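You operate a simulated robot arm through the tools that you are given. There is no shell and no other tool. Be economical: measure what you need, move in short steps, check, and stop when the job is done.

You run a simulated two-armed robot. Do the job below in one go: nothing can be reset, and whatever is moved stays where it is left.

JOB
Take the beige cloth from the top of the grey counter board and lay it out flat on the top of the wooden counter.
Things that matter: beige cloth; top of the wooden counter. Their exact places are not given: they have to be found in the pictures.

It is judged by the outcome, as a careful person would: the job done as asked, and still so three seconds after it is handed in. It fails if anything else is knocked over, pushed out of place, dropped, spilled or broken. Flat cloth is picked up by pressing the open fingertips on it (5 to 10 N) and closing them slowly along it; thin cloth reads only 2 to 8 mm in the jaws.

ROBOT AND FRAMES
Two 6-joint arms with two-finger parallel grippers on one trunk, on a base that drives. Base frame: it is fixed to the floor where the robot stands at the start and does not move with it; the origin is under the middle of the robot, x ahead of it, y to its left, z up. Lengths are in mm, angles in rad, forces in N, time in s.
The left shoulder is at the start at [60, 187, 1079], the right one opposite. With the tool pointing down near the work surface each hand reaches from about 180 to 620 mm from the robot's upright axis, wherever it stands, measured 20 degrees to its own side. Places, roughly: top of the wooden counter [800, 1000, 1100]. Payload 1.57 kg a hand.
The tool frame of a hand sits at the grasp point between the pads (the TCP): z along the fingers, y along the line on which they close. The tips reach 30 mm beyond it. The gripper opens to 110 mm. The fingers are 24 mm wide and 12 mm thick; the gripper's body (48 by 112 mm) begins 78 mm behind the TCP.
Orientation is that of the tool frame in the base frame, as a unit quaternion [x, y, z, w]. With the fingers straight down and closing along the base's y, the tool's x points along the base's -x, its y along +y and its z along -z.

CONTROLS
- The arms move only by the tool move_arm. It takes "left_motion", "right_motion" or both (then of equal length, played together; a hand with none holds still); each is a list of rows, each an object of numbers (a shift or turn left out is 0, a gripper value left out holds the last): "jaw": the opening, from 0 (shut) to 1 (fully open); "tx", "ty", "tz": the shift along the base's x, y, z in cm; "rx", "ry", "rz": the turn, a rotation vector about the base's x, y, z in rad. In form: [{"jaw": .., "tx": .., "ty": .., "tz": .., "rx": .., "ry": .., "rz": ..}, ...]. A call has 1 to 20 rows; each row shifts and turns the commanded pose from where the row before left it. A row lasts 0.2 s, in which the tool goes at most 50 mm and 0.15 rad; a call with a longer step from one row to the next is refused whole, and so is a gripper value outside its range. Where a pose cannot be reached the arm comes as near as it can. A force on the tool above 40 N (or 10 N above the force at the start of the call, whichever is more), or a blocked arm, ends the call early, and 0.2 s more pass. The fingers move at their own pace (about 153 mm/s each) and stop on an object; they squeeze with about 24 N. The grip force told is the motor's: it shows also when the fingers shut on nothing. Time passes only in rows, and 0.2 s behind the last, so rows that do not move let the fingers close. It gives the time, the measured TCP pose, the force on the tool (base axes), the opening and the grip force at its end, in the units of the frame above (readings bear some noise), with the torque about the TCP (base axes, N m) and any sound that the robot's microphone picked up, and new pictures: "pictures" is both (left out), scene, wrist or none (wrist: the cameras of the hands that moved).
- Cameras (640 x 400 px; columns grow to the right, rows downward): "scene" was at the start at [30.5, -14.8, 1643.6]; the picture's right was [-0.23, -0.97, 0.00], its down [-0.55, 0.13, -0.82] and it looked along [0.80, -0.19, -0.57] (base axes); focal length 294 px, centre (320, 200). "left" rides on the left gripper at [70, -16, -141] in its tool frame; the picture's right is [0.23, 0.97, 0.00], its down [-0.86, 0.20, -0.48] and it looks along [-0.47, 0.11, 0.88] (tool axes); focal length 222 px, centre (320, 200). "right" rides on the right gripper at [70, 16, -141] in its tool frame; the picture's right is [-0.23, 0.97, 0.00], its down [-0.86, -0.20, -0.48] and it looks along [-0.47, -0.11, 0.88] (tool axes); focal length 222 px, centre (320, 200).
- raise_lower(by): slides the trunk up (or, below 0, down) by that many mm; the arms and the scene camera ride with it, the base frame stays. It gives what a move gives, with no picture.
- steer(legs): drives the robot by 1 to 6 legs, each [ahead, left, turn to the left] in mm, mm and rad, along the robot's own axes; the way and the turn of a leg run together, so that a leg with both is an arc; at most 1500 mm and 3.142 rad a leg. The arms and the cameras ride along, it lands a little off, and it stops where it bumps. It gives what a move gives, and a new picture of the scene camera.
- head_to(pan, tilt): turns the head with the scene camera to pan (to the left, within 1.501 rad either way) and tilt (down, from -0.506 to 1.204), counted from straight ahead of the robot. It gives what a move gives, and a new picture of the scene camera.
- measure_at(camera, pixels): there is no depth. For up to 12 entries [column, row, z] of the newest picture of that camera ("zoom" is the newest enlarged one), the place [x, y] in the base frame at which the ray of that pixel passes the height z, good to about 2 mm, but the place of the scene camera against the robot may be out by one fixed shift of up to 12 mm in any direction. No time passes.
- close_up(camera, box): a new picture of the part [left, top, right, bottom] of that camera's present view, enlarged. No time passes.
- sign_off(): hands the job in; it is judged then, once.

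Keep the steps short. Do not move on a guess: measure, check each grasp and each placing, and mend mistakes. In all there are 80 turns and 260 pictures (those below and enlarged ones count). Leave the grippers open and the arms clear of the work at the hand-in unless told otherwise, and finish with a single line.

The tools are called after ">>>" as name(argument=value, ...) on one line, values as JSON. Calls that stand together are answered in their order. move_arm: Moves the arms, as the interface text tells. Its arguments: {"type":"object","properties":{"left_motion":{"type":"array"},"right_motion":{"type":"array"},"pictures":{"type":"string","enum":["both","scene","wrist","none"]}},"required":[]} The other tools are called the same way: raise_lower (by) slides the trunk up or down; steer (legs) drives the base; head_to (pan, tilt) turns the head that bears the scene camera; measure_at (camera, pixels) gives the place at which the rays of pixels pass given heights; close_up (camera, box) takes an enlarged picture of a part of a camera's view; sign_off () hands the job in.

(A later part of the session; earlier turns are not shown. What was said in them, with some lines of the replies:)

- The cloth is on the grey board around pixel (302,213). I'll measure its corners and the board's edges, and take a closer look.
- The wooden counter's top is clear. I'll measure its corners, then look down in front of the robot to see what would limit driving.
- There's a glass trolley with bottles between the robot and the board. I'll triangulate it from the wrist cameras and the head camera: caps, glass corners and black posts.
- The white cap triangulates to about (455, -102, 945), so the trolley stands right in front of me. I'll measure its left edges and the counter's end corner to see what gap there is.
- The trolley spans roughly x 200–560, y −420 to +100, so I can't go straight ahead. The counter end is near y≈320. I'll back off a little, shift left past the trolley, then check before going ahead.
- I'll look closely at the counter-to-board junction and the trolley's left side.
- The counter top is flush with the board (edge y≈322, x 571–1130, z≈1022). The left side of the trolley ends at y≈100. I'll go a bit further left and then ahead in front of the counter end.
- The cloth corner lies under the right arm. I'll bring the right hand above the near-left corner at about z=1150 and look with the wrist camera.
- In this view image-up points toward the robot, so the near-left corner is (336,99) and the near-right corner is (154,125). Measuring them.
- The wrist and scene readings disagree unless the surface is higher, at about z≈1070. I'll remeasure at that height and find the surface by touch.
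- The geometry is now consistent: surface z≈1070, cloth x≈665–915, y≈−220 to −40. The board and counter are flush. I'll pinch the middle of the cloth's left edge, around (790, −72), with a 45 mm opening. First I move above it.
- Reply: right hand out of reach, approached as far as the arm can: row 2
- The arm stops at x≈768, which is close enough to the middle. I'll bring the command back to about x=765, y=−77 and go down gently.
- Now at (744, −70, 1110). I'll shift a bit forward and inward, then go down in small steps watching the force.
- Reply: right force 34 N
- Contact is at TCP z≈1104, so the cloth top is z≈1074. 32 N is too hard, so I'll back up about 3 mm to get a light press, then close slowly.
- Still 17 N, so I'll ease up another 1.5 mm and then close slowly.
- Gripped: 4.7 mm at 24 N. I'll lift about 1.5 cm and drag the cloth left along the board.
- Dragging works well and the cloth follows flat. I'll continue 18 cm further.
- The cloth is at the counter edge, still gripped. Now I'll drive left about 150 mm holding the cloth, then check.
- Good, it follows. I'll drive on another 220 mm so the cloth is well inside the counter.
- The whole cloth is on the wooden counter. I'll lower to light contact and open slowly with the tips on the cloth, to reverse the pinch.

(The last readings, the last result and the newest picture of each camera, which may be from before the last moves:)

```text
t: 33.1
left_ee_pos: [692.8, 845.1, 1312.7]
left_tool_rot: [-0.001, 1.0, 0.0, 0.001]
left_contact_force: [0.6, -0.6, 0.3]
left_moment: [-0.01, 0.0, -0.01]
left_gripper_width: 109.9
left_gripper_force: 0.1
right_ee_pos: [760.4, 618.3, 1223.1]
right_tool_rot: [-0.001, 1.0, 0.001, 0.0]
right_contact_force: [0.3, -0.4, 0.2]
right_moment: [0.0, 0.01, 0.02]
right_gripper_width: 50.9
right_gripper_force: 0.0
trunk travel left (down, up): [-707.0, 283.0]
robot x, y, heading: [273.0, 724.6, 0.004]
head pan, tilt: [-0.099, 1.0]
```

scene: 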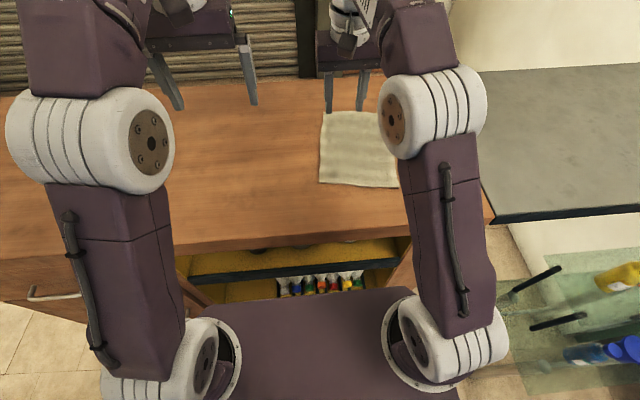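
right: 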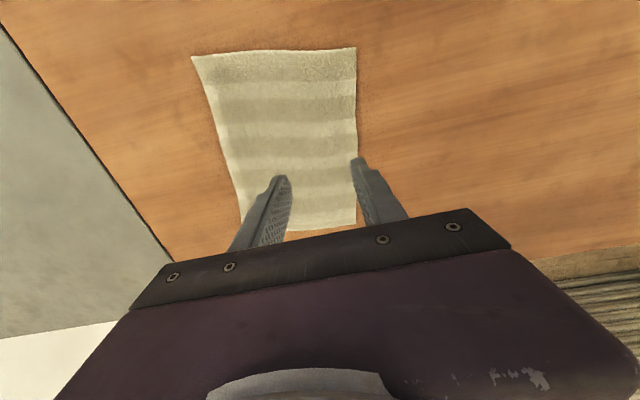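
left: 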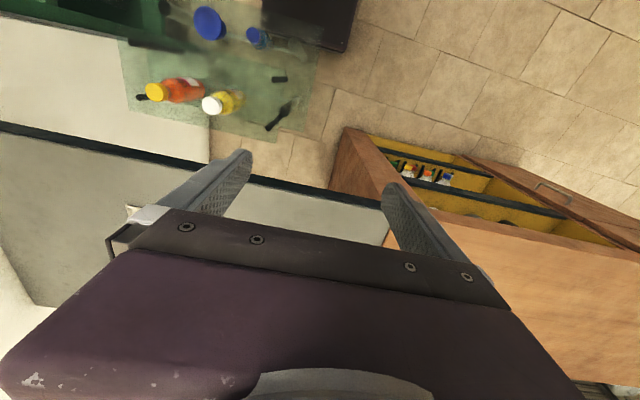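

The cloth lies flat. I'll raise the right hand, open it, back off and inspect.

>>> move_arm(right_motion=[{"tz": 3, "jaw": 1.0}, {"tz": 3}, {}], pictures="none")

>>> steer(legs=[[-220, 0, 0]])

>>> head_to(pan=-0.15, tilt=0.75)

>>> close_up(camera="scene", box=[240, 100, 440, 260])

```text
t: 33.9
left_ee_pos: [692.4, 845.9, 1312.2]
left_tool_rot: [0.0, 1.0, 0.0, 0.0]
left_contact_force: [-0.3, 0.4, 0.4]
left_moment: [-0.04, 0.02, -0.04]
left_gripper_width: 109.9
left_gripper_force: 0.1
right_ee_pos: [748.2, 617.1, 1268.7]
right_tool_rot: [-0.001, 1.0, 0.0, 0.002]
right_contact_force: [-0.8, -0.2, -0.9]
right_moment: [0.03, 0.02, -0.03]
right_gripper_width: 109.7
right_gripper_force: 0.0
right hand out of reach, approached as far as the arm can: row 2
trunk travel left (down, up): [-707.0, 283.0]
robot x, y, heading: [268.5, 722.2, 0.002]
head pan, tilt: [-0.099, 1.0]
```

```text
t: 35.6
left_ee_pos: [473.9, 845.4, 1310.7]
left_tool_rot: [-0.003, 1.0, 0.0, 0.0]
left_contact_force: [0.9, 0.5, -0.6]
left_moment: [0.0, 0.03, -0.01]
left_gripper_width: 110.1
left_gripper_force: 0.0
right_ee_pos: [530.8, 617.2, 1268.0]
right_tool_rot: [-0.002, 1.0, 0.0, 0.001]
right_contact_force: [-0.3, 0.2, 0.2]
right_moment: [0.04, 0.03, 0.01]
right_gripper_width: 110.0
right_gripper_force: 0.0
trunk travel left (down, up): [-707.0, 283.0]
robot x, y, heading: [54.8, 719.6, 0.006]
head pan, tilt: [-0.099, 1.0]
```

scene: 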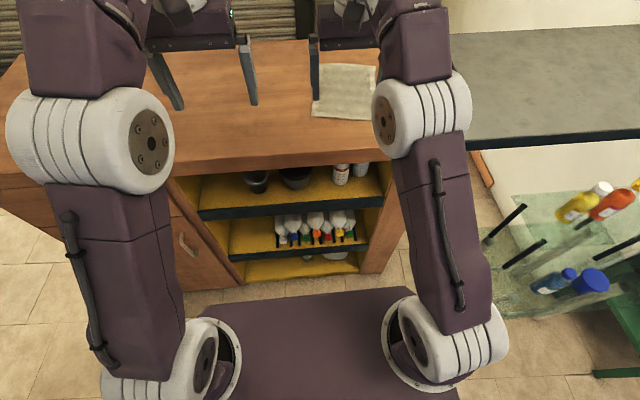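

```text
t: 36.4
left_ee_pos: [471.9, 845.1, 1311.9]
left_tool_rot: [-0.002, 1.0, -0.001, 0.002]
left_contact_force: [-0.4, 0.4, -0.4]
left_moment: [0.04, 0.0, 0.01]
left_gripper_width: 109.9
left_gripper_force: 0.0
right_ee_pos: [529.7, 615.7, 1268.4]
right_tool_rot: [-0.002, 1.0, 0.001, 0.002]
right_contact_force: [0.1, 0.4, 0.1]
right_moment: [0.0, -0.02, 0.0]
right_gripper_width: 109.7
right_gripper_force: 0.1
trunk travel left (down, up): [-707.0, 283.0]
robot x, y, heading: [53.3, 721.2, 0.004]
head pan, tilt: [-0.15, 0.75]
```

scene: 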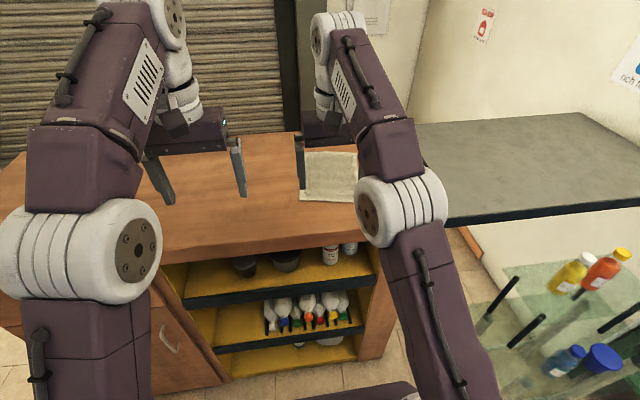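

```text
2.50 times, centred on (340, 180) of scene
```

zoom: 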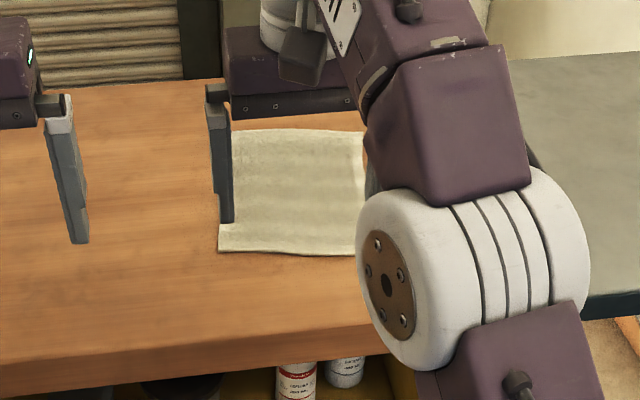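

The cloth is flat, the whole of it is on the wooden counter, both grippers are open and clear, and the bottles are still standing. Handing in.

>>> sign_off()

```text
The job is handed in.
```

The beige cloth now lies flat on top of the wooden counter, with both grippers open and clear of it, and nothing else looked disturbed in the last pictures.
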